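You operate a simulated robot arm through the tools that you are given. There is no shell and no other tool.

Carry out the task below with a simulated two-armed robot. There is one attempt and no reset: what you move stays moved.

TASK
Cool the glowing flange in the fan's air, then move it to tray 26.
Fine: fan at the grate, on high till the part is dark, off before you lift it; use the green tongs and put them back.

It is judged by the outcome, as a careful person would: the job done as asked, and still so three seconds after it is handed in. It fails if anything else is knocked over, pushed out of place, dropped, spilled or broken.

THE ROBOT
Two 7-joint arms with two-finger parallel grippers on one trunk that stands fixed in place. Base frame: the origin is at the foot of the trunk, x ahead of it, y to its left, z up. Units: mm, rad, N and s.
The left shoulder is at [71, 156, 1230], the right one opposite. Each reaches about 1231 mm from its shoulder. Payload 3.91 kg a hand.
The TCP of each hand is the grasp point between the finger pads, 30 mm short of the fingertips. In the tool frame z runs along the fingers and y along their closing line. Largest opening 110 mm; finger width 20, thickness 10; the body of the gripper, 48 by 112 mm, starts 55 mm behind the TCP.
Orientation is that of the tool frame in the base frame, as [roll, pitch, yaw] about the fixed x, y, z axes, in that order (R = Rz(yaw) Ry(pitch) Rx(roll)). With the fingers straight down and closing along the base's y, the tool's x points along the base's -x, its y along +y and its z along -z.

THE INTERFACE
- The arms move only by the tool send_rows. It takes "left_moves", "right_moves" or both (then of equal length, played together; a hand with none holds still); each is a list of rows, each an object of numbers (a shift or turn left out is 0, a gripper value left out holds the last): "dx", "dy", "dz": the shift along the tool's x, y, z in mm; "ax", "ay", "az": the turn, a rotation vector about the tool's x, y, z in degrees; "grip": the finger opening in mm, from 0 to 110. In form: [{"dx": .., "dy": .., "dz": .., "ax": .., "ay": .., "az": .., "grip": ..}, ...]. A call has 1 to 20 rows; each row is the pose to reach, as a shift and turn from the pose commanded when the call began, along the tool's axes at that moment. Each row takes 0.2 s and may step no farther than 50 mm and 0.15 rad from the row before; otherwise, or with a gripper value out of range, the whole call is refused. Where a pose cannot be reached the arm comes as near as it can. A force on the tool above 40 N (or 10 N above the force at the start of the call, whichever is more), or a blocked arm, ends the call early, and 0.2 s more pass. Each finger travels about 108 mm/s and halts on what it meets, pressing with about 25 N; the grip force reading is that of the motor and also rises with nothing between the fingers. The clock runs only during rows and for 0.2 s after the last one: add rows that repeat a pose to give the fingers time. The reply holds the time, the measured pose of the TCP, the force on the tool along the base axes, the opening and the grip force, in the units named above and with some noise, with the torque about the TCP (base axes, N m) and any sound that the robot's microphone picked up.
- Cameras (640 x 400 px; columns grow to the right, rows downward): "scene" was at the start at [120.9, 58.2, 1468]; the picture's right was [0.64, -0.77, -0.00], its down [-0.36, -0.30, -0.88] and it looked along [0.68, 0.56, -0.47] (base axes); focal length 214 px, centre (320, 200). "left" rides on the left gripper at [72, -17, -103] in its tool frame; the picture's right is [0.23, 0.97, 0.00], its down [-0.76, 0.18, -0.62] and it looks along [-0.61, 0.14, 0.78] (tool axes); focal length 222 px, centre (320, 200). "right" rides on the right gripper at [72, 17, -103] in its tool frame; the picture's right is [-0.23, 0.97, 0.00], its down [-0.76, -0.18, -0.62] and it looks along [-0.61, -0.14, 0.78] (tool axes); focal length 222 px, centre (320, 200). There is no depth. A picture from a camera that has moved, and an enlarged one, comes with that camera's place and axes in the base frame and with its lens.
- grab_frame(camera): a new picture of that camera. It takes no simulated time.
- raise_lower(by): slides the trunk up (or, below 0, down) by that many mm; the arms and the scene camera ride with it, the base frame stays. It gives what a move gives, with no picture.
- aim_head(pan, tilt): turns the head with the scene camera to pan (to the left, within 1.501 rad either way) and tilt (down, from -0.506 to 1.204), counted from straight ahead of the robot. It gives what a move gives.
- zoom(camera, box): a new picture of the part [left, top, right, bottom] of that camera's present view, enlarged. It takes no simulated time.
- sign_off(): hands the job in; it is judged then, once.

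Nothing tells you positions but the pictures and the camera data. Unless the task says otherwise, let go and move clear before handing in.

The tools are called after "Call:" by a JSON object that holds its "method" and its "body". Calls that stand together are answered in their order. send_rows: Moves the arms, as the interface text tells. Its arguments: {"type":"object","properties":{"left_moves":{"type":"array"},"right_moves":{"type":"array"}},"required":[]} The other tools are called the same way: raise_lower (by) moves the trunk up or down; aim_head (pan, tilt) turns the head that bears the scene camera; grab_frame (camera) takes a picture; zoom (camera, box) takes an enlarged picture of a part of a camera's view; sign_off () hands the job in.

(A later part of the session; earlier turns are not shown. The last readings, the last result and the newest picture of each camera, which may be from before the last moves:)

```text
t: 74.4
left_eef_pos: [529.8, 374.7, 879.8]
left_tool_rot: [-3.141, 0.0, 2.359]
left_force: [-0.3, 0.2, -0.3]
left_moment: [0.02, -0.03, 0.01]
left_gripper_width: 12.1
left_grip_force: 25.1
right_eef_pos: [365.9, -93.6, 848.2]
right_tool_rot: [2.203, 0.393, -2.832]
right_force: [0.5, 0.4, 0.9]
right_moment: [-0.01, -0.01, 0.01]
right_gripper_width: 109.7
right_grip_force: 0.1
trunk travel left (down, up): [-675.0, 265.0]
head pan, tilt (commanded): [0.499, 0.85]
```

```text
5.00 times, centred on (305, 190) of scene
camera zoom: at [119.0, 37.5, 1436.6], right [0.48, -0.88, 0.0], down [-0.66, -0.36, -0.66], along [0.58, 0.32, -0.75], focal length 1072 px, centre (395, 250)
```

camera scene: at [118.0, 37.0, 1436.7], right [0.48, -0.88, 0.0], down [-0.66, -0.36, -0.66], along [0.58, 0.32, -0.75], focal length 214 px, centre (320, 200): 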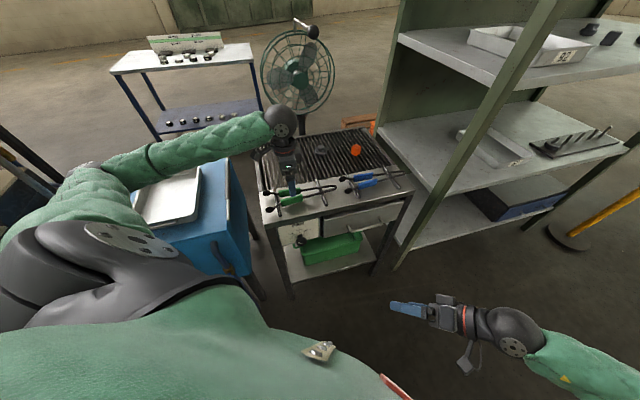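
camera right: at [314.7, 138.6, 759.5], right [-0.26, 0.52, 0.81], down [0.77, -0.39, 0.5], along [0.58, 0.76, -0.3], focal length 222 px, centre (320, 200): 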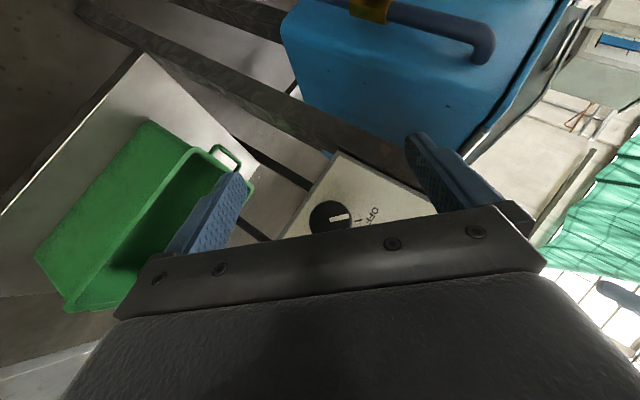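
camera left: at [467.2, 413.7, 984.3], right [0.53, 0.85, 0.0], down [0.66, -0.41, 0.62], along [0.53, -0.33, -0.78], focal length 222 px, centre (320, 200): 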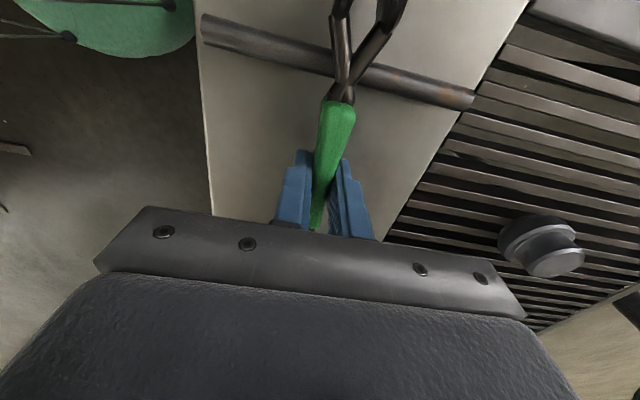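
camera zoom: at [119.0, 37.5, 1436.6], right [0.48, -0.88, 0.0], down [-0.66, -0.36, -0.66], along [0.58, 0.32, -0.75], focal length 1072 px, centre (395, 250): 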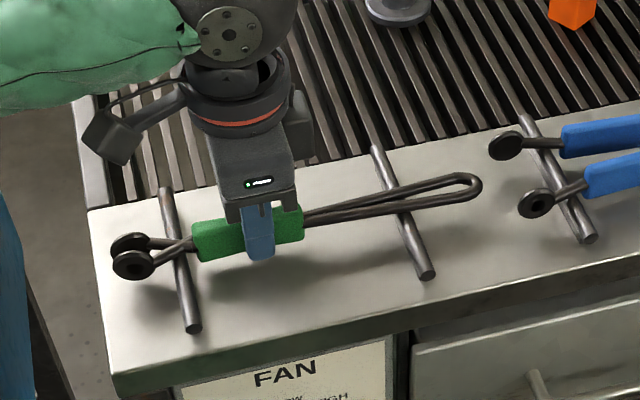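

The tongs close all the way (tips nearly touching) with a gentle 8–11 N spring, so boss gripping (31 mm) needs about 25 mm opening at the grips. I'll relax to ~40 mm opening so the tips are apart but the tongs are still held by their spring, and lift slightly.

Call:
{"method": "send_rows", "body": {"left_moves": [{"grip": 15}, {"grip": 28}, {"grip": 32}, {"grip": 32}, {"dz": -5, "grip": 32}, {"dz": -12, "grip": 32}, {"dz": -20, "grip": 32}, {"dz": -20, "grip": 32}]}}

Call:
{"method": "grab_frame", "body": {"camera": "left"}}

Call:
{"method": "zoom", "body": {"camera": "scene", "box": [250, 150, 360, 230]}}

```text
t: 76.2
left_eef_pos: [528.6, 375.4, 900.1]
left_tool_rot: [3.141, 0.001, 2.356]
left_force: [-0.1, -0.9, -2.3]
left_moment: [0.03, -0.01, 0.0]
left_gripper_width: 35.8
left_grip_force: 9.1
right_eef_pos: [365.7, -92.7, 848.1]
right_tool_rot: [2.203, 0.394, -2.834]
right_force: [0.1, -0.5, 0.3]
right_moment: [-0.04, 0.01, 0.0]
right_gripper_width: 109.9
right_grip_force: 0.1
trunk travel left (down, up): [-675.0, 265.0]
head pan, tilt (commanded): [0.499, 0.85]
```

```text
taken
camera left: at [466.8, 413.1, 1003.9], right [0.53, 0.85, 0.0], down [0.66, -0.41, 0.62], along [0.53, -0.33, -0.78], focal length 222 px, centre (320, 200)
```

left: 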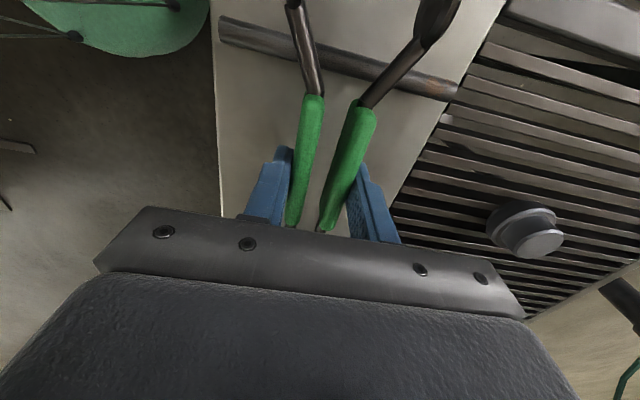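

```text
5.00 times, centred on (305, 190) of scene
camera zoom: at [118.9, 37.6, 1436.6], right [0.48, -0.88, 0.0], down [-0.66, -0.36, -0.66], along [0.58, 0.32, -0.75], focal length 1072 px, centre (395, 250)
```

zoom: 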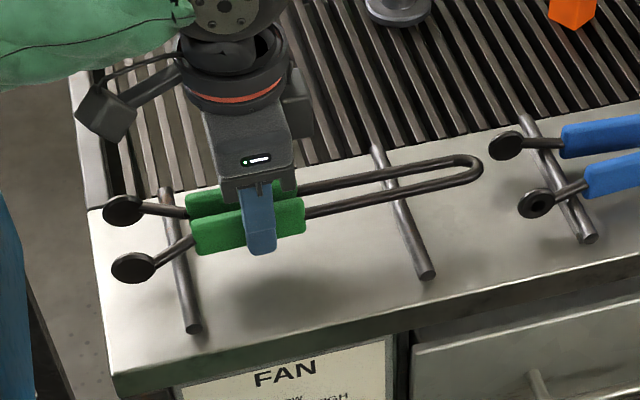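

The tongs are lifted level and secure (opening 36, tips about 49 mm apart). I raise them and swing round toward the flange, turning the tips to point at 60° (over the flange from the front).

Call:
{"method": "send_rows", "body": {"left_moves": [{"dz": -30}, {"dz": -60}, {"dx": -23.3, "dy": 17, "dz": -60, "az": 8.3}, {"dx": -46.6, "dy": 34, "dz": -60, "az": 16.7}, {"dx": -70, "dy": 51, "dz": -60, "az": 25}, {"dx": -93.3, "dy": 68, "dz": -60, "az": 33.3}, {"dx": -116.6, "dy": 85, "dz": -60, "az": 41.7}, {"dx": -140, "dy": 102, "dz": -60, "az": 50}, {"dx": -163, "dy": 119, "dz": -60, "az": 58.3}, {"dx": -186.6, "dy": 136, "dz": -60, "az": 66.7}, {"dx": -210, "dy": 152.7, "dz": -60, "az": 75}, {"dx": -210, "dy": 152.7, "dz": -60, "az": 75}]}}

Call:
{"method": "grab_frame", "body": {"camera": "left"}}

Call:
{"method": "grab_frame", "body": {"camera": "scene"}}

Call:
{"method": "zoom", "body": {"camera": "scene", "box": [260, 100, 400, 220]}}

```text
t: 78.8
left_eef_pos: [783.3, 334.9, 958.4]
left_tool_rot: [3.141, 0.001, 1.045]
left_force: [0.4, -0.3, -3.0]
left_moment: [-0.01, 0.02, 0.0]
left_gripper_width: 24.4
left_grip_force: 9.3
right_eef_pos: [365.3, -92.5, 848.3]
right_tool_rot: [2.204, 0.393, -2.832]
right_force: [0.0, 0.3, 0.0]
right_moment: [-0.01, 0.02, 0.0]
right_gripper_width: 110.0
right_grip_force: 0.0
trunk travel left (down, up): [-675.0, 265.0]
head pan, tilt (commanded): [0.499, 0.85]
```

```text
taken
camera left: at [806.2, 405.1, 1062.9], right [0.96, -0.29, 0.0], down [-0.23, -0.75, 0.62], along [-0.18, -0.6, -0.78], focal length 222 px, centre (320, 200)
```

left: 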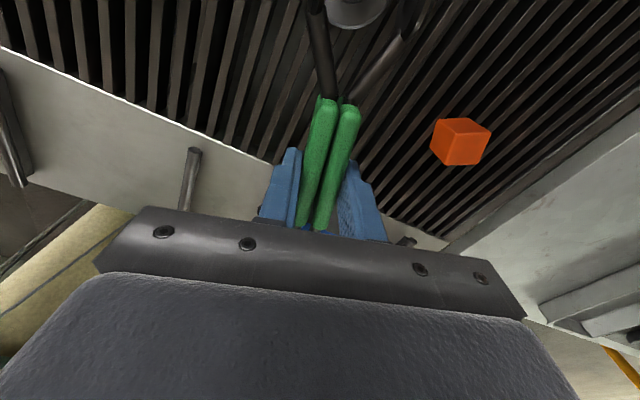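

```text
taken
camera scene: at [118.5, 37.8, 1436.7], right [0.48, -0.88, 0.0], down [-0.66, -0.36, -0.66], along [0.58, 0.32, -0.75], focal length 214 px, centre (320, 200)
```

scene: 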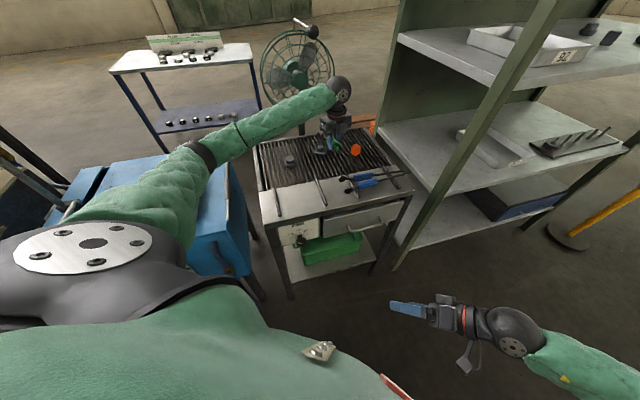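

```text
3.33 times, centred on (330, 160) of scene
camera zoom: at [118.5, 37.8, 1436.7], right [0.48, -0.88, 0.0], down [-0.66, -0.36, -0.66], along [0.58, 0.32, -0.75], focal length 715 px, centre (287, 333)
```

zoom: 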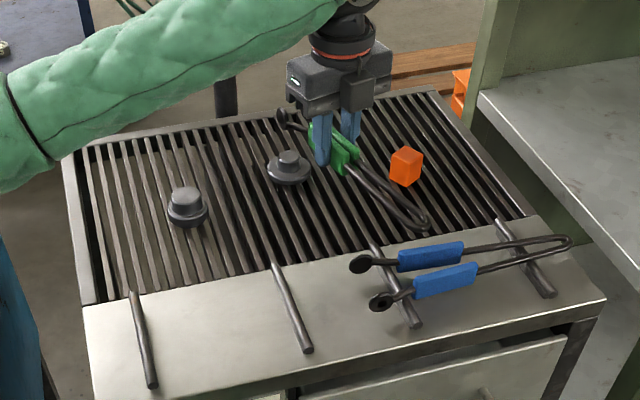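

The tongs were carried fine but the opening crept to 24 mm, so I'll state the grip explicitly from now on. Next: tilt the tips 15° down, re-open the tips, and hover with the pads about 45 mm above the flange's boss.

Call:
{"method": "send_rows", "body": {"left_moves": [{"grip": 33}, {"dx": 6, "dy": 0.6, "dz": 4, "ay": -5, "grip": 33}, {"dx": 12, "dy": 1.2, "dz": 9, "ay": -10, "grip": 33}, {"dx": 17.6, "dy": 1.9, "dz": 13.4, "ay": -15, "grip": 33}, {"dx": 17.6, "dy": 1.9, "dz": 13.4, "ay": -15, "grip": 33}, {"dx": 17.6, "dy": 1.9, "dz": 13.4, "ay": -15, "grip": 33}]}}

Call:
{"method": "grab_frame", "body": {"camera": "left"}}

Call:
{"method": "zoom", "body": {"camera": "scene", "box": [280, 110, 390, 190]}}

```text
t: 80.2
left_eef_pos: [795.1, 349.2, 945.5]
left_tool_rot: [3.141, 0.261, 1.047]
left_force: [0.3, 0.1, -0.2]
left_moment: [0.01, 0.0, -0.01]
left_gripper_width: 35.8
left_grip_force: 8.7
right_eef_pos: [365.4, -93.1, 849.8]
right_tool_rot: [2.205, 0.393, -2.833]
right_force: [-0.2, -0.4, -0.1]
right_moment: [0.03, 0.04, -0.02]
right_gripper_width: 109.6
right_grip_force: 0.0
trunk travel left (down, up): [-675.0, 265.0]
head pan, tilt (commanded): [0.499, 0.85]
```

```text
taken
camera left: at [830.2, 441.2, 1028.5], right [0.95, -0.3, -0.06], down [-0.13, -0.59, 0.8], along [-0.27, -0.75, -0.6], focal length 222 px, centre (320, 200)
```

left: 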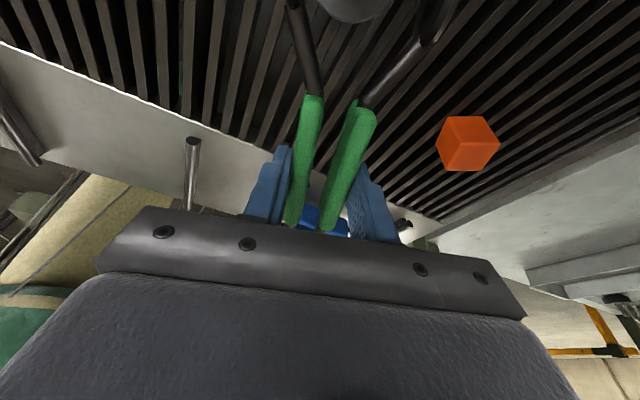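

```text
5.00 times, centred on (335, 150) of scene
camera zoom: at [119.3, 37.6, 1436.6], right [0.48, -0.88, 0.0], down [-0.66, -0.36, -0.66], along [0.58, 0.32, -0.75], focal length 1072 px, centre (245, 450)
```

zoom: 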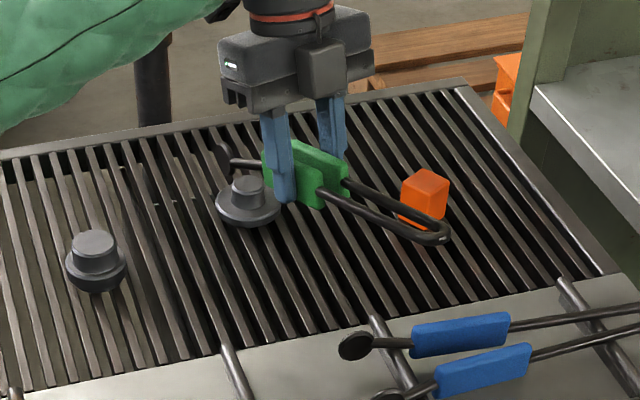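

Everything lines up: pads straddle the boss about 43 mm above it. I descend straight down with the tips open.

Call:
{"method": "send_rows", "body": {"left_moves": [{"dx": 3.7, "dy": -1.5, "dz": 13.8, "grip": 33}, {"dx": 7.4, "dy": -1.5, "dz": 27.7, "grip": 33}, {"dx": 11.1, "dy": -1.5, "dz": 41.5, "grip": 33}, {"dx": 11.1, "dy": -1.5, "dz": 41.5, "grip": 33}]}}

Call:
{"method": "grab_frame", "body": {"camera": "left"}}

Call:
{"method": "zoom", "body": {"camera": "scene", "box": [290, 110, 380, 180]}}

```text
t: 81.2
left_eef_pos: [794.8, 348.8, 903.7]
left_tool_rot: [-3.141, 0.262, 1.05]
left_force: [0.1, 0.0, 0.6]
left_moment: [0.02, -0.01, 0.0]
left_gripper_width: 36.6
left_grip_force: 8.0
right_eef_pos: [366.2, -92.6, 848.1]
right_tool_rot: [2.206, 0.395, -2.832]
right_force: [0.7, -0.1, 0.6]
right_moment: [-0.03, -0.02, -0.02]
right_gripper_width: 110.1
right_grip_force: 0.1
trunk travel left (down, up): [-675.0, 265.0]
head pan, tilt (commanded): [0.499, 0.85]
```

```text
taken
camera left: at [829.1, 440.4, 985.2], right [0.95, -0.3, -0.06], down [-0.13, -0.59, 0.8], along [-0.27, -0.75, -0.6], focal length 222 px, centre (320, 200)
```

left: 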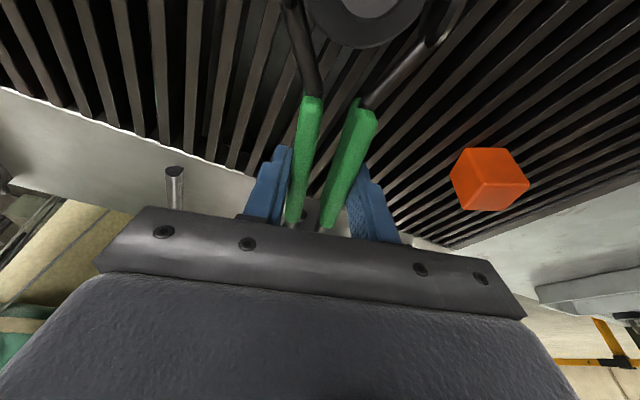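

```text
5.71 times, centred on (335, 145) of scene
camera zoom: at [119.1, 37.6, 1436.6], right [0.48, -0.88, 0.0], down [-0.66, -0.36, -0.66], along [0.58, 0.32, -0.75], focal length 1226 px, centre (234, 514)
```

zoom: 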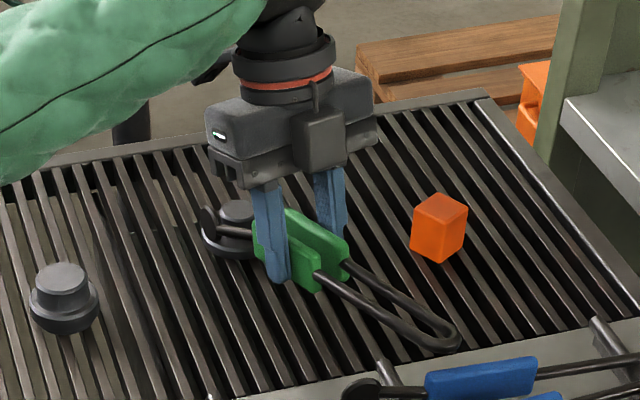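

Call:
{"method": "zoom", "body": {"camera": "scene", "box": [310, 132, 350, 162]}}

Call:
{"method": "zoom", "body": {"camera": "left", "box": [240, 0, 480, 130]}}

```text
13.33 times, centred on (330, 147) of scene
camera zoom: at [119.1, 37.6, 1436.6], right [0.48, -0.88, 0.0], down [-0.66, -0.36, -0.66], along [0.58, 0.32, -0.75], focal length 2860 px, centre (187, 907)
```

zoom: 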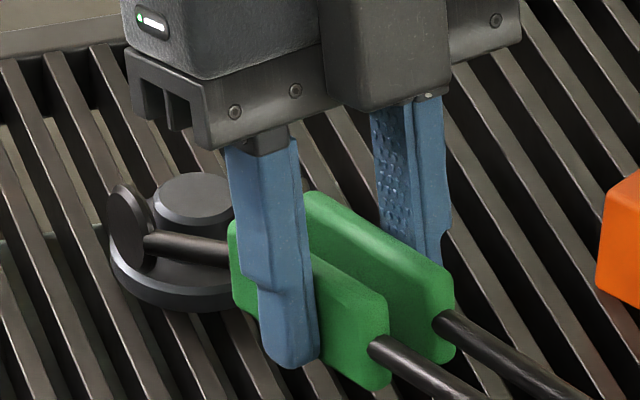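

```text
2.67 times, centred on (360, 65) of left
camera zoom: at [829.1, 440.4, 985.2], right [0.95, -0.3, -0.06], down [-0.13, -0.59, 0.8], along [-0.27, -0.75, -0.6], focal length 592 px, centre (213, 560)
```

zoom: 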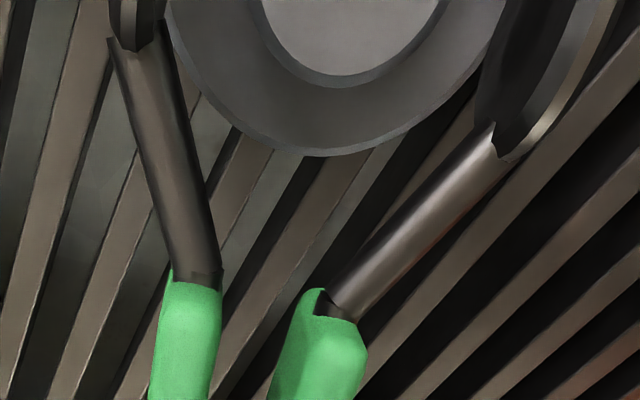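

The left pad sits beside the boss at the right height; the centre is off by ~2–3 mm, so I nudge and then close gradually on the boss.

Call:
{"method": "send_rows", "body": {"left_moves": [{"dx": -1, "dy": -2.5, "grip": 33}, {"dx": -1, "dy": -2.5, "grip": 26}, {"dx": -1, "dy": -2.5, "grip": 22}, {"dx": -1, "dy": -2.5, "grip": 18}, {"dx": -1, "dy": -2.5, "grip": 14}, {"dx": -1, "dy": -2.5, "grip": 10}, {"dx": -1, "dy": -2.5, "grip": 6}, {"dx": -1, "dy": -2.5, "grip": 4}, {"dx": -1, "dy": -2.5, "grip": 4}]}}

Call:
{"method": "grab_frame", "body": {"camera": "left"}}

Call:
{"method": "zoom", "body": {"camera": "scene", "box": [310, 132, 350, 162]}}

```text
t: 83.2
left_eef_pos: [791.9, 348.8, 903.5]
left_tool_rot: [3.141, 0.259, 1.045]
left_force: [0.4, 1.1, -0.5]
left_moment: [0.02, -0.07, 0.02]
left_gripper_width: 23.4
left_grip_force: 25.0
right_eef_pos: [365.6, -92.8, 848.2]
right_tool_rot: [2.204, 0.395, -2.833]
right_force: [-0.6, -0.1, 0.5]
right_moment: [-0.02, 0.02, -0.01]
right_gripper_width: 109.8
right_grip_force: 0.1
trunk travel left (down, up): [-675.0, 265.0]
head pan, tilt (commanded): [0.499, 0.85]
```

```text
taken
camera left: at [827.1, 440.8, 985.7], right [0.95, -0.3, -0.06], down [-0.13, -0.59, 0.8], along [-0.27, -0.75, -0.6], focal length 222 px, centre (320, 200)
```

left: 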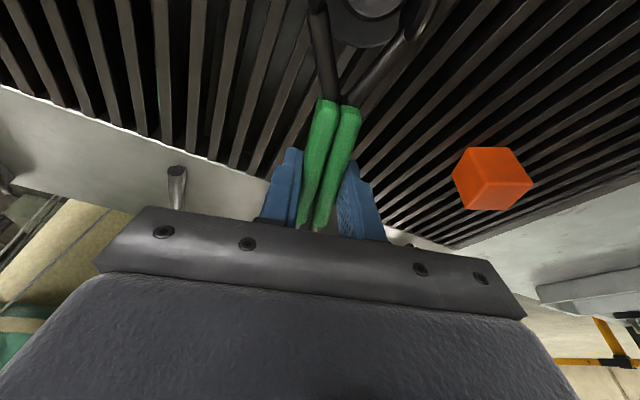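

```text
13.33 times, centred on (330, 147) of scene
camera zoom: at [119.3, 37.5, 1436.6], right [0.48, -0.88, 0.0], down [-0.66, -0.36, -0.66], along [0.58, 0.32, -0.75], focal length 2860 px, centre (187, 907)
```

zoom: 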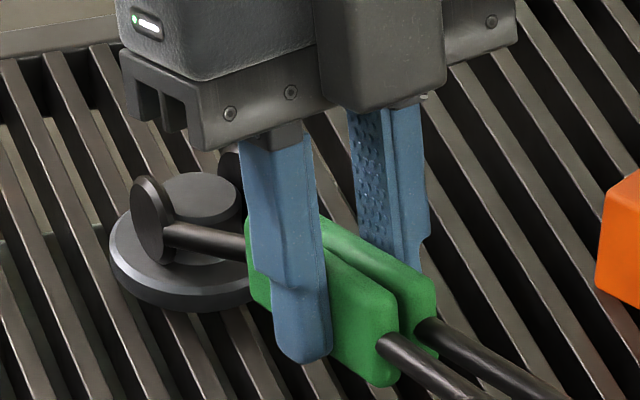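

The boss is gripped (25 N, 23 mm) with the fan off and the part dark. I lift gently.

Call:
{"method": "send_rows", "body": {"left_moves": [{"grip": 0}, {"dx": -1.3, "dz": -4.8, "grip": 0}, {"dx": -3.9, "dz": -14.5, "grip": 0}, {"dx": -7.8, "dz": -29, "grip": 0}, {"dx": -11.6, "dz": -43.5, "grip": 0}, {"dx": -11.6, "dz": -43.5, "grip": 0}]}}

Call:
{"method": "grab_frame", "body": {"camera": "left"}}

Call:
{"method": "zoom", "body": {"camera": "scene", "box": [300, 117, 350, 162]}}

```text
t: 84.6
left_eef_pos: [794.0, 352.6, 947.2]
left_tool_rot: [-3.14, 0.262, 1.048]
left_force: [0.0, -0.4, -6.3]
left_moment: [-0.26, 0.17, 0.01]
left_gripper_width: 23.4
left_grip_force: 24.8
right_eef_pos: [364.7, -91.4, 848.1]
right_tool_rot: [2.203, 0.393, -2.833]
right_force: [-0.2, 0.1, 0.0]
right_moment: [-0.02, -0.01, -0.03]
right_gripper_width: 110.0
right_grip_force: 0.1
trunk travel left (down, up): [-675.0, 265.0]
head pan, tilt (commanded): [0.499, 0.85]
```

```text
taken
camera left: at [827.6, 442.9, 1030.5], right [0.95, -0.3, -0.06], down [-0.13, -0.59, 0.8], along [-0.27, -0.75, -0.6], focal length 222 px, centre (320, 200)
```

left: 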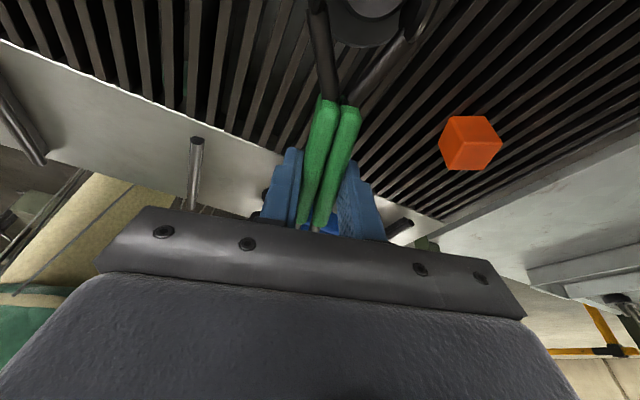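

```text
8.89 times, centred on (325, 140) of scene
camera zoom: at [119.6, 37.7, 1436.5], right [0.48, -0.88, 0.0], down [-0.66, -0.36, -0.66], along [0.58, 0.32, -0.75], focal length 1906 px, centre (276, 738)
```

zoom: 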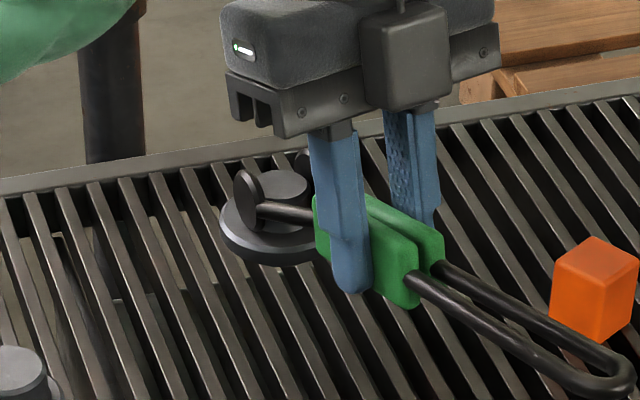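

The flange hangs level in the tongs. I carry it first back from the fan's handle and up (to clear the plug), then across to the cart tray.

Call:
{"method": "send_rows", "body": {"left_moves": [{"dx": -14.5, "dy": -13.2, "dz": 0.5, "grip": 0}, {"dx": -34.8, "dy": -31.7, "dz": 1.3, "grip": 0}, {"dx": -58, "dy": -52.8, "dz": 2.1, "grip": 0}, {"dx": -66, "dy": -80.9, "dz": -9.6, "grip": 0}, {"dx": -73.9, "dy": -109, "dz": -21.3, "grip": 0}, {"dx": -81.9, "dy": -137.1, "dz": -33, "grip": 0}]}}

Call:
{"method": "grab_frame", "body": {"camera": "scene"}}

Call:
{"method": "zoom", "body": {"camera": "scene", "box": [250, 90, 370, 190]}}

```text
t: 86.0
left_eef_pos: [634.9, 357.0, 1000.6]
left_tool_rot: [3.139, 0.262, 1.045]
left_force: [-0.1, -0.5, -5.7]
left_moment: [-0.27, 0.16, -0.02]
left_gripper_width: 23.6
left_grip_force: 25.0
right_eef_pos: [364.3, -92.2, 848.4]
right_tool_rot: [2.206, 0.394, -2.832]
right_force: [-0.5, 0.6, -0.2]
right_moment: [0.02, -0.05, -0.03]
right_gripper_width: 109.9
right_grip_force: 0.1
trunk travel left (down, up): [-675.0, 265.0]
head pan, tilt (commanded): [0.499, 0.85]
```

```text
taken
camera scene: at [118.1, 37.9, 1436.7], right [0.48, -0.88, 0.0], down [-0.66, -0.36, -0.66], along [0.58, 0.32, -0.75], focal length 214 px, centre (320, 200)
```

scene: 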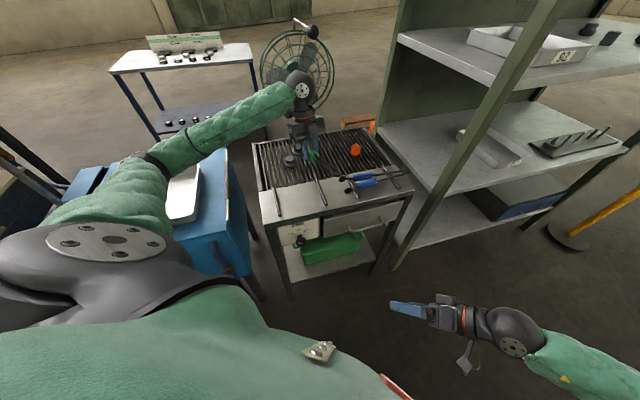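

```text
4.00 times, centred on (310, 140) of scene
camera zoom: at [118.1, 37.9, 1436.7], right [0.48, -0.88, 0.0], down [-0.66, -0.36, -0.66], along [0.58, 0.32, -0.75], focal length 858 px, centre (360, 440)
```

zoom: 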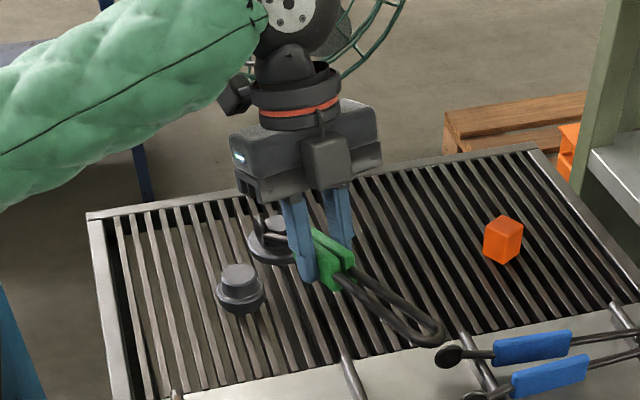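

Carrying well. Continuing across to above the tray, in two halves.

Call:
{"method": "send_rows", "body": {"left_moves": [{"dx": 10.3, "dy": -34.3, "dz": -2.8, "ax": -0.28, "az": -1.04, "grip": 0}, {"dx": 20.6, "dy": -68.6, "dz": -5.5, "ax": -0.56, "az": -2.07, "grip": 0}, {"dx": 31, "dy": -103, "dz": -8.3, "ax": -0.84, "az": -3.1, "grip": 0}, {"dx": 41.3, "dy": -137.3, "dz": -11, "ax": -1.1, "az": -4.1, "grip": 0}, {"dx": 51.6, "dy": -171.6, "dz": -13.8, "ax": -1.4, "az": -5.2, "grip": 0}, {"dx": 62, "dy": -206, "dz": -16.5, "ax": -1.7, "az": -6.2, "grip": 0}, {"dx": 72.3, "dy": -240.2, "dz": -19.3, "ax": -1.95, "az": -7.25, "grip": 0}]}}

Call:
{"method": "grab_frame", "body": {"camera": "scene"}}

```text
t: 87.6
left_eef_pos: [464.2, 540.5, 1002.7]
left_tool_rot: [3.14, 0.262, 1.178]
left_force: [-0.2, 0.3, -6.4]
left_moment: [-0.29, 0.09, 0.02]
left_gripper_width: 23.3
left_grip_force: 25.4
right_eef_pos: [364.6, -92.6, 848.6]
right_tool_rot: [2.204, 0.395, -2.832]
right_force: [-0.6, 0.7, 0.1]
right_moment: [0.02, 0.0, 0.01]
right_gripper_width: 110.1
right_grip_force: 0.1
trunk travel left (down, up): [-675.0, 265.0]
head pan, tilt (commanded): [0.499, 0.85]
```

```text
taken
camera scene: at [117.9, 37.3, 1436.7], right [0.48, -0.88, 0.0], down [-0.66, -0.36, -0.66], along [0.58, 0.32, -0.75], focal length 214 px, centre (320, 200)
```

scene: 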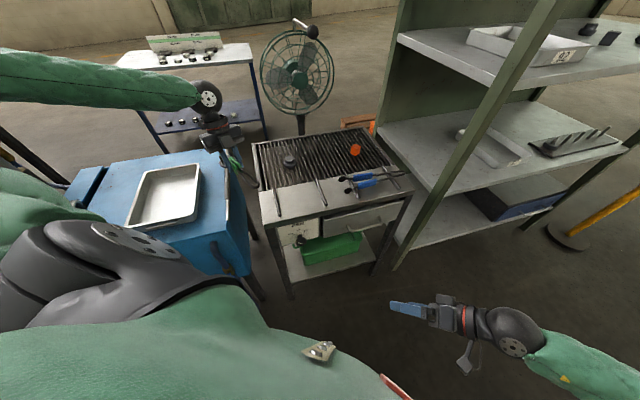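

Halfway, flange still held (6.4 N load). Continuing over the tray.

Call:
{"method": "send_rows", "body": {"left_moves": [{"dx": 15.5, "dy": -32.2, "dz": -3.8, "ax": -0.28, "az": -1.03, "grip": 0}, {"dx": 31, "dy": -64.4, "dz": -7.5, "ax": -0.55, "az": -2.07, "grip": 0}, {"dx": 46.5, "dy": -96.6, "dz": -11.3, "ax": -0.83, "az": -3.1, "grip": 0}, {"dx": 62, "dy": -128.7, "dz": -15, "ax": -1.1, "az": -4.14, "grip": 0}, {"dx": 77.4, "dy": -161, "dz": -18.8, "ax": -1.4, "az": -5.17, "grip": 0}, {"dx": 93, "dy": -193, "dz": -22.5, "ax": -1.66, "az": -6.2, "grip": 0}, {"dx": 108.4, "dy": -225.3, "dz": -26.3, "ax": -1.94, "az": -7.24, "grip": 0}, {"dx": 108.4, "dy": -225.3, "dz": -26.3, "ax": -1.94, "az": -7.24, "grip": 0}]}}

Call:
{"method": "aim_head", "body": {"pan": 1.15, "tilt": 0.75}}

Call:
{"method": "grab_frame", "body": {"camera": "scene"}}

Call:
{"method": "grab_frame", "body": {"camera": "left"}}

```text
t: 89.4
left_eef_pos: [303.3, 730.1, 997.9]
left_tool_rot: [-3.142, 0.261, 1.311]
left_force: [-0.2, 0.3, -5.3]
left_moment: [-0.29, 0.08, 0.0]
left_gripper_width: 23.3
left_grip_force: 25.0
right_eef_pos: [365.8, -92.2, 849.5]
right_tool_rot: [2.205, 0.394, -2.832]
right_force: [0.7, -0.4, -1.1]
right_moment: [0.0, 0.0, 0.02]
right_gripper_width: 109.9
right_grip_force: 0.0
trunk travel left (down, up): [-675.0, 265.0]
head pan, tilt (commanded): [0.499, 0.85]
```

```text
t: 90.5
left_eef_pos: [302.2, 730.6, 997.8]
left_tool_rot: [3.141, 0.262, 1.309]
left_force: [-0.1, 0.0, -6.8]
left_moment: [-0.3, 0.06, 0.0]
left_gripper_width: 23.2
left_grip_force: 24.8
right_eef_pos: [364.0, -92.6, 849.0]
right_tool_rot: [2.205, 0.392, -2.833]
right_force: [0.2, -0.2, 0.1]
right_moment: [0.01, -0.04, 0.0]
right_gripper_width: 109.9
right_grip_force: 0.1
trunk travel left (down, up): [-675.0, 265.0]
head pan, tilt (commanded): [1.15, 0.75]
```

```text
taken
camera scene: at [84.2, 76.2, 1444.6], right [0.91, -0.41, 0.0], down [-0.28, -0.62, -0.73], along [0.3, 0.67, -0.68], focal length 214 px, centre (320, 200)
```

scene: 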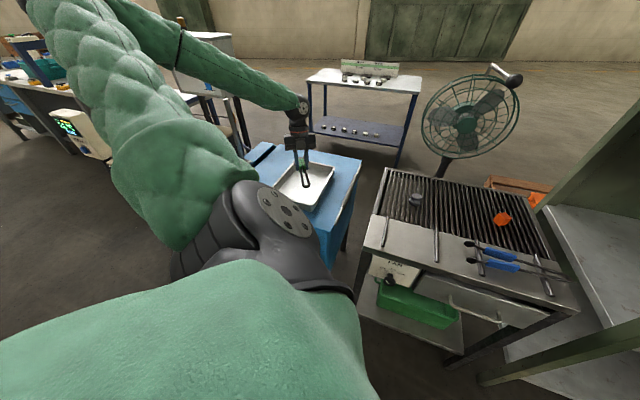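

```text
taken
camera left: at [312.0, 827.8, 1080.1], right [1.0, -0.04, -0.06], down [0.02, -0.6, 0.8], along [-0.07, -0.8, -0.6], focal length 222 px, centre (320, 200)
```

left: 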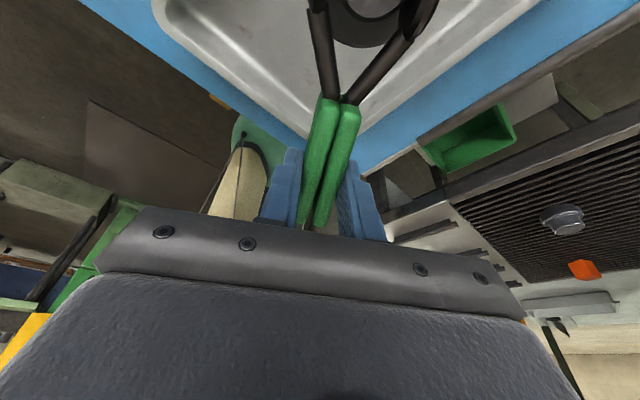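

Call:
{"method": "zoom", "body": {"camera": "scene", "box": [240, 120, 370, 220]}}

Call:
{"method": "zoom", "body": {"camera": "scene", "box": [270, 140, 340, 210]}}

```text
4.00 times, centred on (305, 170) of scene
camera zoom: at [84.2, 76.2, 1444.6], right [0.91, -0.41, 0.0], down [-0.28, -0.62, -0.73], along [0.3, 0.67, -0.68], focal length 858 px, centre (380, 320)
```

zoom: 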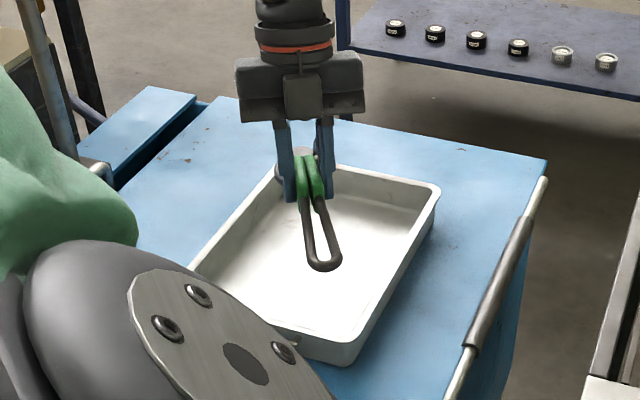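

```text
5.71 times, centred on (305, 175) of scene
camera zoom: at [84.2, 76.2, 1444.6], right [0.91, -0.41, 0.0], down [-0.28, -0.62, -0.73], along [0.3, 0.67, -0.68], focal length 1226 px, centre (406, 343)
```

zoom: 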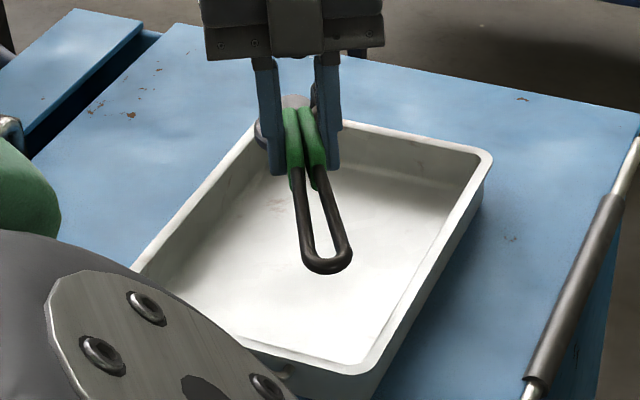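

The flange hangs centred above the tray (expected landing about [324, 812]). I lower it 88 mm first, then feel for the floor in small steps.

Call:
{"method": "send_rows", "body": {"left_moves": [{"dx": 5.7, "dz": 21.2, "grip": 0}, {"dx": 11.4, "dz": 42.5, "grip": 0}, {"dx": 17.1, "dz": 63.8, "grip": 0}, {"dx": 22.8, "dz": 85, "grip": 0}, {"dx": 22.8, "dz": 85, "grip": 0}]}}

Call:
{"method": "grab_frame", "body": {"camera": "left"}}

Call:
{"method": "zoom", "body": {"camera": "scene", "box": [270, 140, 340, 210]}}

```text
t: 91.7
left_eef_pos: [301.9, 731.1, 911.0]
left_tool_rot: [3.141, 0.261, 1.308]
left_force: [0.5, -0.1, -6.3]
left_moment: [-0.27, 0.08, -0.01]
left_gripper_width: 23.6
left_grip_force: 25.1
right_eef_pos: [364.4, -92.9, 848.3]
right_tool_rot: [2.203, 0.395, -2.833]
right_force: [-0.2, 0.1, 1.1]
right_moment: [-0.04, 0.02, -0.03]
right_gripper_width: 110.0
right_grip_force: 0.0
trunk travel left (down, up): [-675.0, 265.0]
head pan, tilt (commanded): [1.15, 0.75]
```

```text
taken
camera left: at [311.6, 828.3, 993.5], right [1.0, -0.04, -0.06], down [0.02, -0.6, 0.8], along [-0.07, -0.8, -0.6], focal length 222 px, centre (320, 200)
```

left: 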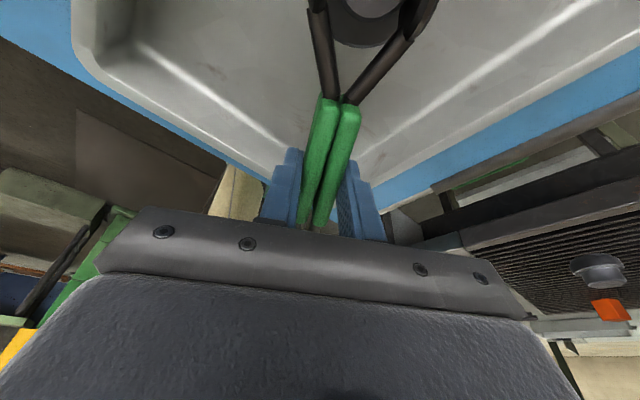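

```text
5.71 times, centred on (305, 175) of scene
camera zoom: at [83.6, 75.6, 1444.7], right [0.91, -0.41, 0.0], down [-0.28, -0.62, -0.73], along [0.3, 0.67, -0.68], focal length 1226 px, centre (406, 343)
```

zoom: 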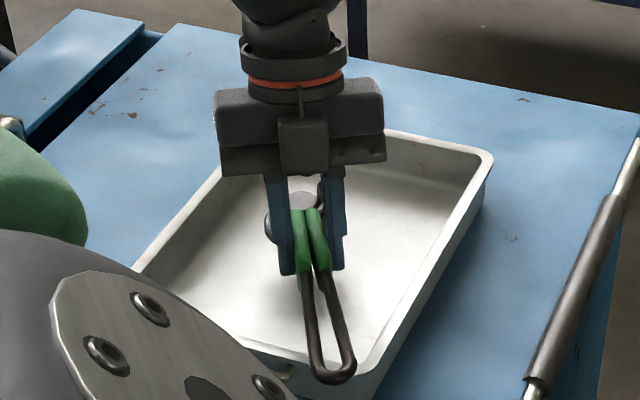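

Clear of the rim all round. Lowering in small steps while watching the load.

Call:
{"method": "send_rows", "body": {"left_moves": [{"dx": 1.3, "dz": 4.8, "grip": 0}, {"dx": 2.6, "dz": 9.7, "grip": 0}, {"dx": 3.6, "dz": 13.5, "grip": 0}, {"dx": 3.6, "dz": 13.5, "grip": 0}]}}

Call:
{"method": "zoom", "body": {"camera": "scene", "box": [280, 150, 330, 200]}}

```text
t: 92.7
left_eef_pos: [302.4, 732.8, 896.7]
left_tool_rot: [-3.141, 0.262, 1.311]
left_force: [0.2, 0.1, -5.6]
left_moment: [-0.29, 0.07, 0.0]
left_gripper_width: 23.5
left_grip_force: 25.4
right_eef_pos: [365.5, -92.6, 849.8]
right_tool_rot: [2.204, 0.392, -2.833]
right_force: [0.3, 0.3, -0.8]
right_moment: [0.0, 0.0, -0.01]
right_gripper_width: 109.9
right_grip_force: 0.0
trunk travel left (down, up): [-675.0, 265.0]
head pan, tilt (commanded): [1.15, 0.75]
```

```text
8.00 times, centred on (305, 175) of scene
camera zoom: at [83.9, 76.1, 1444.7], right [0.91, -0.41, 0.0], down [-0.28, -0.62, -0.73], along [0.3, 0.67, -0.68], focal length 1716 px, centre (440, 400)
```

zoom: 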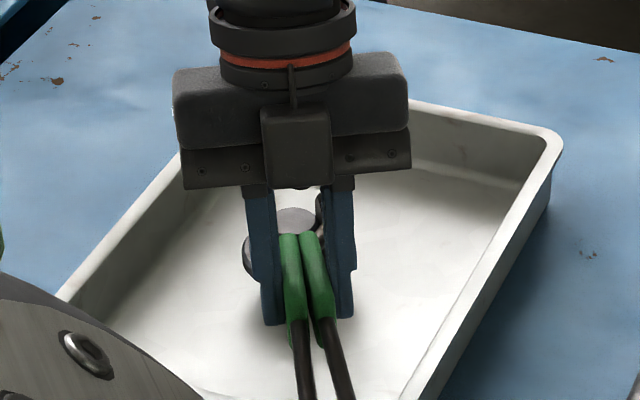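

Call:
{"method": "send_rows", "body": {"left_moves": [{"dx": 0.65, "dz": 2.4, "grip": 0}, {"dx": 1.3, "dz": 4.8, "grip": 0}, {"dx": 1.3, "dz": 4.8, "grip": 0}]}}

```text
t: 93.5
left_eef_pos: [301.4, 731.7, 892.7]
left_tool_rot: [3.142, 0.261, 1.31]
left_force: [-0.8, -0.2, -5.7]
left_moment: [-0.26, 0.06, -0.04]
left_gripper_width: 23.2
left_grip_force: 24.4
right_eef_pos: [365.7, -92.7, 849.1]
right_tool_rot: [2.205, 0.394, -2.834]
right_force: [0.2, 0.5, 0.0]
right_moment: [0.01, -0.01, -0.01]
right_gripper_width: 110.0
right_grip_force: 0.0
trunk travel left (down, up): [-675.0, 265.0]
head pan, tilt (commanded): [1.15, 0.75]
```

The load is unchanged (5.7 N), so the flange is not down yet. I keep feeling downward.

Call:
{"method": "send_rows", "body": {"left_moves": [{"dx": 0.5, "dz": 1.9, "grip": 0}, {"dx": 1.0, "dz": 3.9, "grip": 0}, {"dx": 1.0, "dz": 3.9, "grip": 0}]}}

Call:
{"method": "send_rows", "body": {"left_moves": [{"dx": 0.5, "dz": 1.9, "grip": 0}, {"dx": 0.5, "dz": 1.9, "grip": 0}]}}

Call:
{"method": "grab_frame", "body": {"camera": "left"}}

```text
t: 94.3
left_eef_pos: [302.5, 731.6, 888.9]
left_tool_rot: [-3.14, 0.26, 1.31]
left_force: [-0.7, 0.1, -6.5]
left_moment: [-0.28, 0.08, 0.01]
left_gripper_width: 23.5
left_grip_force: 25.2
right_eef_pos: [364.9, -91.5, 848.3]
right_tool_rot: [2.203, 0.391, -2.832]
right_force: [0.4, -0.3, 0.8]
right_moment: [0.0, 0.0, 0.0]
right_gripper_width: 110.2
right_grip_force: 0.0
trunk travel left (down, up): [-675.0, 265.0]
head pan, tilt (commanded): [1.15, 0.75]
```

```text
t: 94.9
left_eef_pos: [300.3, 731.3, 885.7]
left_tool_rot: [-3.141, 0.262, 1.308]
left_force: [0.9, -0.4, -2.4]
left_moment: [0.0, -0.03, -0.07]
left_gripper_width: 23.5
left_grip_force: 25.1
right_eef_pos: [365.7, -92.4, 848.4]
right_tool_rot: [2.206, 0.394, -2.833]
right_force: [0.0, -0.6, 0.0]
right_moment: [0.0, -0.01, 0.0]
right_gripper_width: 109.7
right_grip_force: 0.0
trunk travel left (down, up): [-675.0, 265.0]
head pan, tilt (commanded): [1.15, 0.75]
```

```text
taken
camera left: at [311.0, 829.0, 968.7], right [1.0, -0.04, -0.06], down [0.02, -0.6, 0.8], along [-0.07, -0.8, -0.6], focal length 222 px, centre (320, 200)
```

left: 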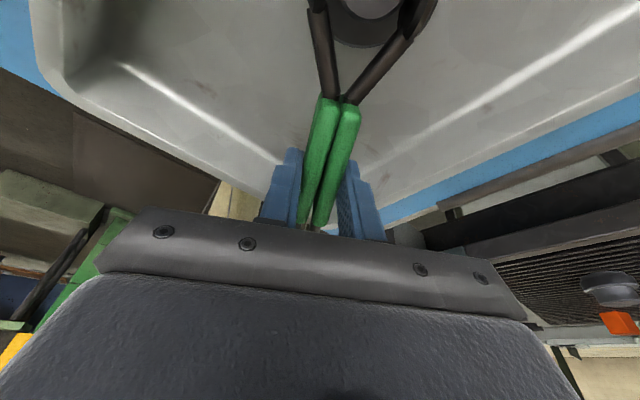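

The load dropped and the moment vanished: the flange rests on the tray floor. I open the tongs gently (still holding them by their spring).

Call:
{"method": "send_rows", "body": {"left_moves": [{"grip": 15}, {"grip": 20}, {"grip": 25}, {"grip": 30}, {"grip": 34}, {"grip": 34}, {"grip": 34}]}}

Call:
{"method": "grab_frame", "body": {"camera": "left"}}

Call:
{"method": "zoom", "body": {"camera": "scene", "box": [280, 150, 330, 200]}}

Call:
{"method": "zoom", "body": {"camera": "left", "box": [240, 0, 480, 130]}}

```text
t: 96.5
left_eef_pos: [300.8, 731.0, 885.6]
left_tool_rot: [3.14, 0.262, 1.309]
left_force: [-0.1, 0.1, -0.1]
left_moment: [0.02, -0.06, 0.02]
left_gripper_width: 37.0
left_grip_force: 8.6
right_eef_pos: [366.0, -91.9, 848.4]
right_tool_rot: [2.205, 0.395, -2.831]
right_force: [0.2, 0.9, 0.0]
right_moment: [-0.01, 0.0, -0.02]
right_gripper_width: 110.2
right_grip_force: 0.1
trunk travel left (down, up): [-675.0, 265.0]
head pan, tilt (commanded): [1.15, 0.75]
```

```text
taken
camera left: at [310.9, 829.0, 968.5], right [1.0, -0.04, -0.06], down [0.02, -0.6, 0.8], along [-0.07, -0.8, -0.6], focal length 222 px, centre (320, 200)
```

left: 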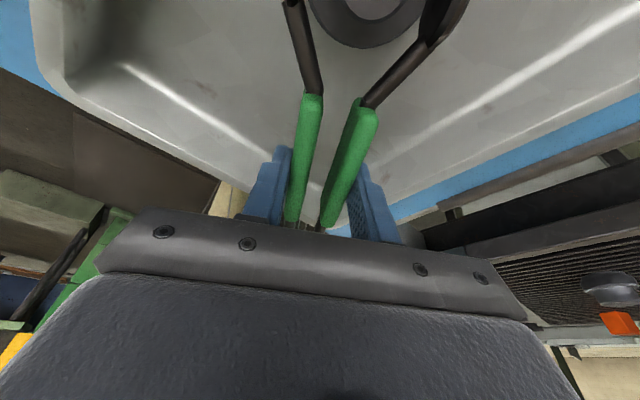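

```text
8.00 times, centred on (305, 175) of scene
camera zoom: at [83.9, 75.9, 1444.7], right [0.91, -0.41, 0.0], down [-0.28, -0.62, -0.73], along [0.3, 0.67, -0.68], focal length 1716 px, centre (440, 400)
```

zoom: 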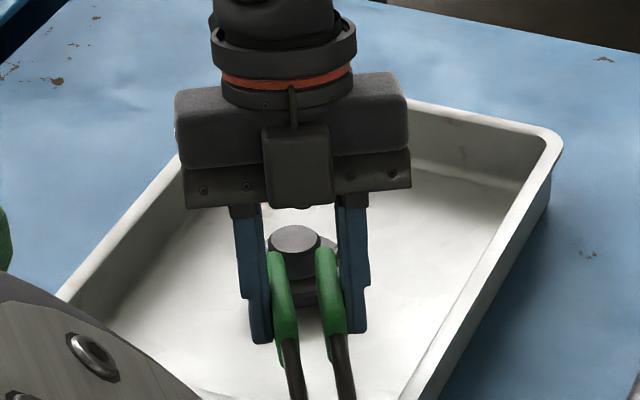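

```text
2.67 times, centred on (360, 65) of left
camera zoom: at [310.9, 829.0, 968.5], right [1.0, -0.04, -0.06], down [0.02, -0.6, 0.8], along [-0.07, -0.8, -0.6], focal length 592 px, centre (213, 560)
```

zoom: 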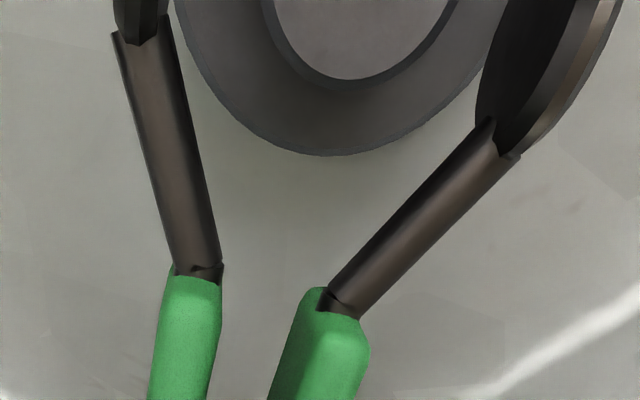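

The flange stands free in the tray between the open tips. I raise the tongs straight up.

Call:
{"method": "send_rows", "body": {"left_moves": [{"dx": -2.6, "dz": -9.7, "grip": 34}, {"dx": -7.8, "dz": -29, "grip": 34}, {"dx": -15.5, "dz": -58, "grip": 34}, {"dx": -23.3, "dz": -87, "grip": 34}, {"dx": -29.8, "dz": -111, "grip": 34}, {"dx": -29.8, "dz": -111, "grip": 34}]}}

Call:
{"method": "grab_frame", "body": {"camera": "left"}}

Call:
{"method": "zoom", "body": {"camera": "scene", "box": [250, 110, 350, 210]}}

```text
t: 97.9
left_eef_pos: [299.5, 733.3, 1001.9]
left_tool_rot: [-3.141, 0.261, 1.308]
left_force: [-0.4, -0.1, -2.4]
left_moment: [0.0, 0.01, 0.0]
left_gripper_width: 37.1
left_grip_force: 8.3
right_eef_pos: [366.3, -91.9, 848.5]
right_tool_rot: [2.203, 0.392, -2.835]
right_force: [0.5, -0.7, 0.1]
right_moment: [0.0, -0.02, -0.01]
right_gripper_width: 110.0
right_grip_force: 0.1
trunk travel left (down, up): [-675.0, 265.0]
head pan, tilt (commanded): [1.15, 0.75]
```

```text
taken
camera left: at [309.4, 830.1, 1084.2], right [1.0, -0.04, -0.06], down [0.02, -0.6, 0.8], along [-0.07, -0.8, -0.6], focal length 222 px, centre (320, 200)
```

left: 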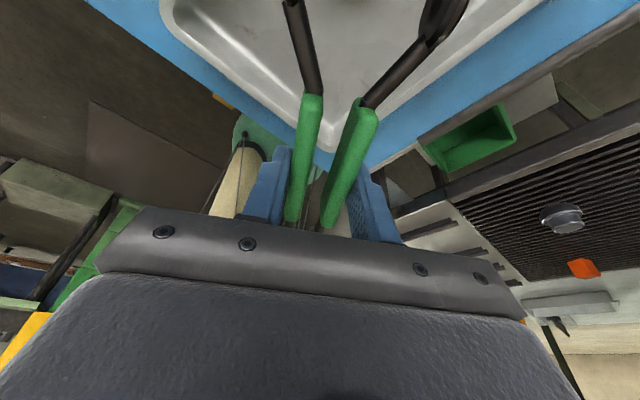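

```text
4.00 times, centred on (300, 160) of scene
camera zoom: at [84.4, 76.4, 1444.6], right [0.91, -0.41, 0.0], down [-0.28, -0.62, -0.73], along [0.3, 0.67, -0.68], focal length 858 px, centre (400, 360)
```

zoom: 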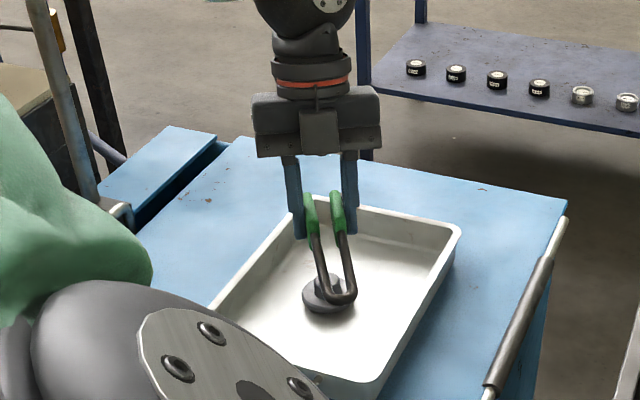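

The flange stays put in tray 26. Next I level the tongs and bring them back above their rests.

Call:
{"method": "send_rows", "body": {"left_moves": [{"ay": 5, "grip": 34}, {"ay": 10, "grip": 34}, {"ay": 15, "grip": 34}, {"ay": 15, "grip": 34}]}}

Call:
{"method": "send_rows", "body": {"left_moves": [{"dx": -12, "dy": 13, "dz": 2, "az": -3, "grip": 34}, {"dx": -36, "dy": 39, "dz": 5, "az": -8, "grip": 34}, {"dx": -62, "dy": 68, "dz": 9, "az": -13.5, "grip": 34}, {"dx": -88, "dy": 97, "dz": 13, "az": -19, "grip": 34}, {"dx": -114, "dy": 126, "dz": 17, "az": -24.5, "grip": 34}, {"dx": -140, "dy": 155, "dz": 21, "az": -30, "grip": 34}, {"dx": -166, "dy": 184, "dz": 25, "az": -35.5, "grip": 34}, {"dx": -192, "dy": 213, "dz": 29, "az": -41, "grip": 34}, {"dx": -218, "dy": 242, "dz": 33, "az": -46.5, "grip": 34}, {"dx": -244, "dy": 270, "dz": 37, "az": -52, "grip": 34}, {"dx": -268, "dy": 296, "dz": 40, "az": -57, "grip": 34}, {"dx": -286.3, "dy": 314.8, "dz": 42, "az": -60, "grip": 34}, {"dx": -286.3, "dy": 314.8, "dz": 42, "az": -60, "grip": 34}]}}

Call:
{"method": "aim_head", "body": {"pan": 0.5, "tilt": 0.85}}

Call:
{"method": "grab_frame", "body": {"camera": "left"}}

Call:
{"method": "zoom", "body": {"camera": "scene", "box": [250, 150, 360, 230]}}

```text
t: 98.9
left_eef_pos: [301.1, 732.3, 1001.0]
left_tool_rot: [3.141, 0.001, 1.308]
left_force: [0.4, -0.1, -1.6]
left_moment: [-0.01, -0.01, 0.03]
left_gripper_width: 37.0
left_grip_force: 8.0
right_eef_pos: [364.7, -91.8, 849.2]
right_tool_rot: [2.205, 0.392, -2.834]
right_force: [0.7, -0.2, -0.7]
right_moment: [-0.03, 0.02, 0.03]
right_gripper_width: 110.0
right_grip_force: 0.1
trunk travel left (down, up): [-675.0, 265.0]
head pan, tilt (commanded): [1.15, 0.75]
```

```text
t: 101.7
left_eef_pos: [530.5, 372.0, 958.2]
left_tool_rot: [-3.141, 0.0, 2.357]
left_force: [0.1, -0.6, -2.8]
left_moment: [0.0, 0.0, -0.01]
left_gripper_width: 37.0
left_grip_force: 8.6
right_eef_pos: [364.4, -92.4, 848.4]
right_tool_rot: [2.205, 0.396, -2.831]
right_force: [-0.9, 0.5, -0.1]
right_moment: [-0.02, 0.0, 0.0]
right_gripper_width: 109.8
right_grip_force: 0.0
trunk travel left (down, up): [-675.0, 265.0]
head pan, tilt (commanded): [1.15, 0.75]
```

```text
t: 102.7
left_eef_pos: [531.2, 373.6, 958.5]
left_tool_rot: [-3.14, -0.001, 2.356]
left_force: [-0.2, -0.1, -2.6]
left_moment: [0.01, -0.01, 0.01]
left_gripper_width: 12.1
left_grip_force: 25.2
right_eef_pos: [365.3, -92.8, 848.2]
right_tool_rot: [2.205, 0.393, -2.831]
right_force: [0.5, 0.0, -0.2]
right_moment: [0.01, 0.0, -0.03]
right_gripper_width: 109.9
right_grip_force: 0.2
trunk travel left (down, up): [-675.0, 265.0]
head pan, tilt (commanded): [0.499, 0.85]
```

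```text
taken
camera left: at [469.9, 411.2, 1062.9], right [0.53, 0.85, 0.0], down [0.66, -0.41, 0.62], along [0.53, -0.33, -0.78], focal length 222 px, centre (320, 200)
```

left: 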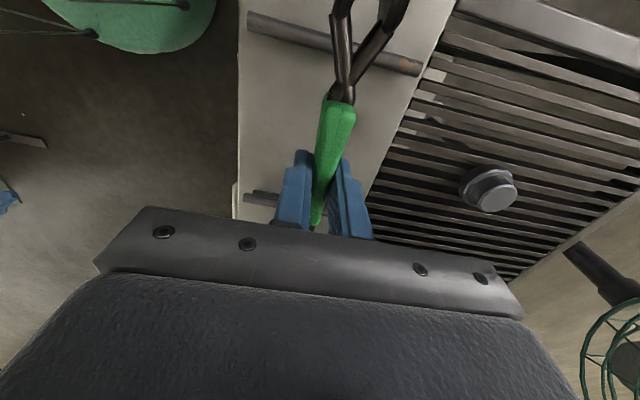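

```text
5.00 times, centred on (305, 190) of scene
camera zoom: at [119.0, 37.5, 1436.6], right [0.48, -0.88, 0.0], down [-0.66, -0.36, -0.66], along [0.58, 0.32, -0.75], focal length 1072 px, centre (395, 250)
```

zoom: 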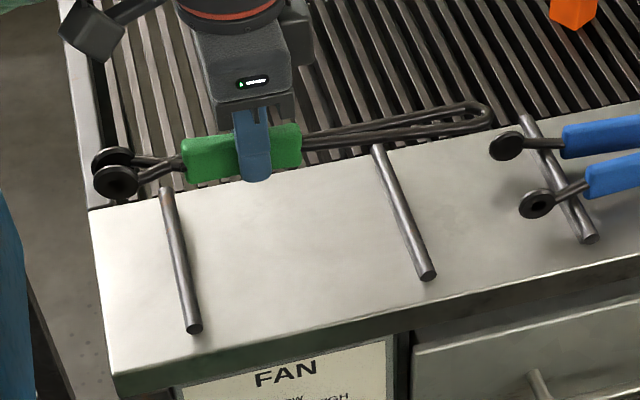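

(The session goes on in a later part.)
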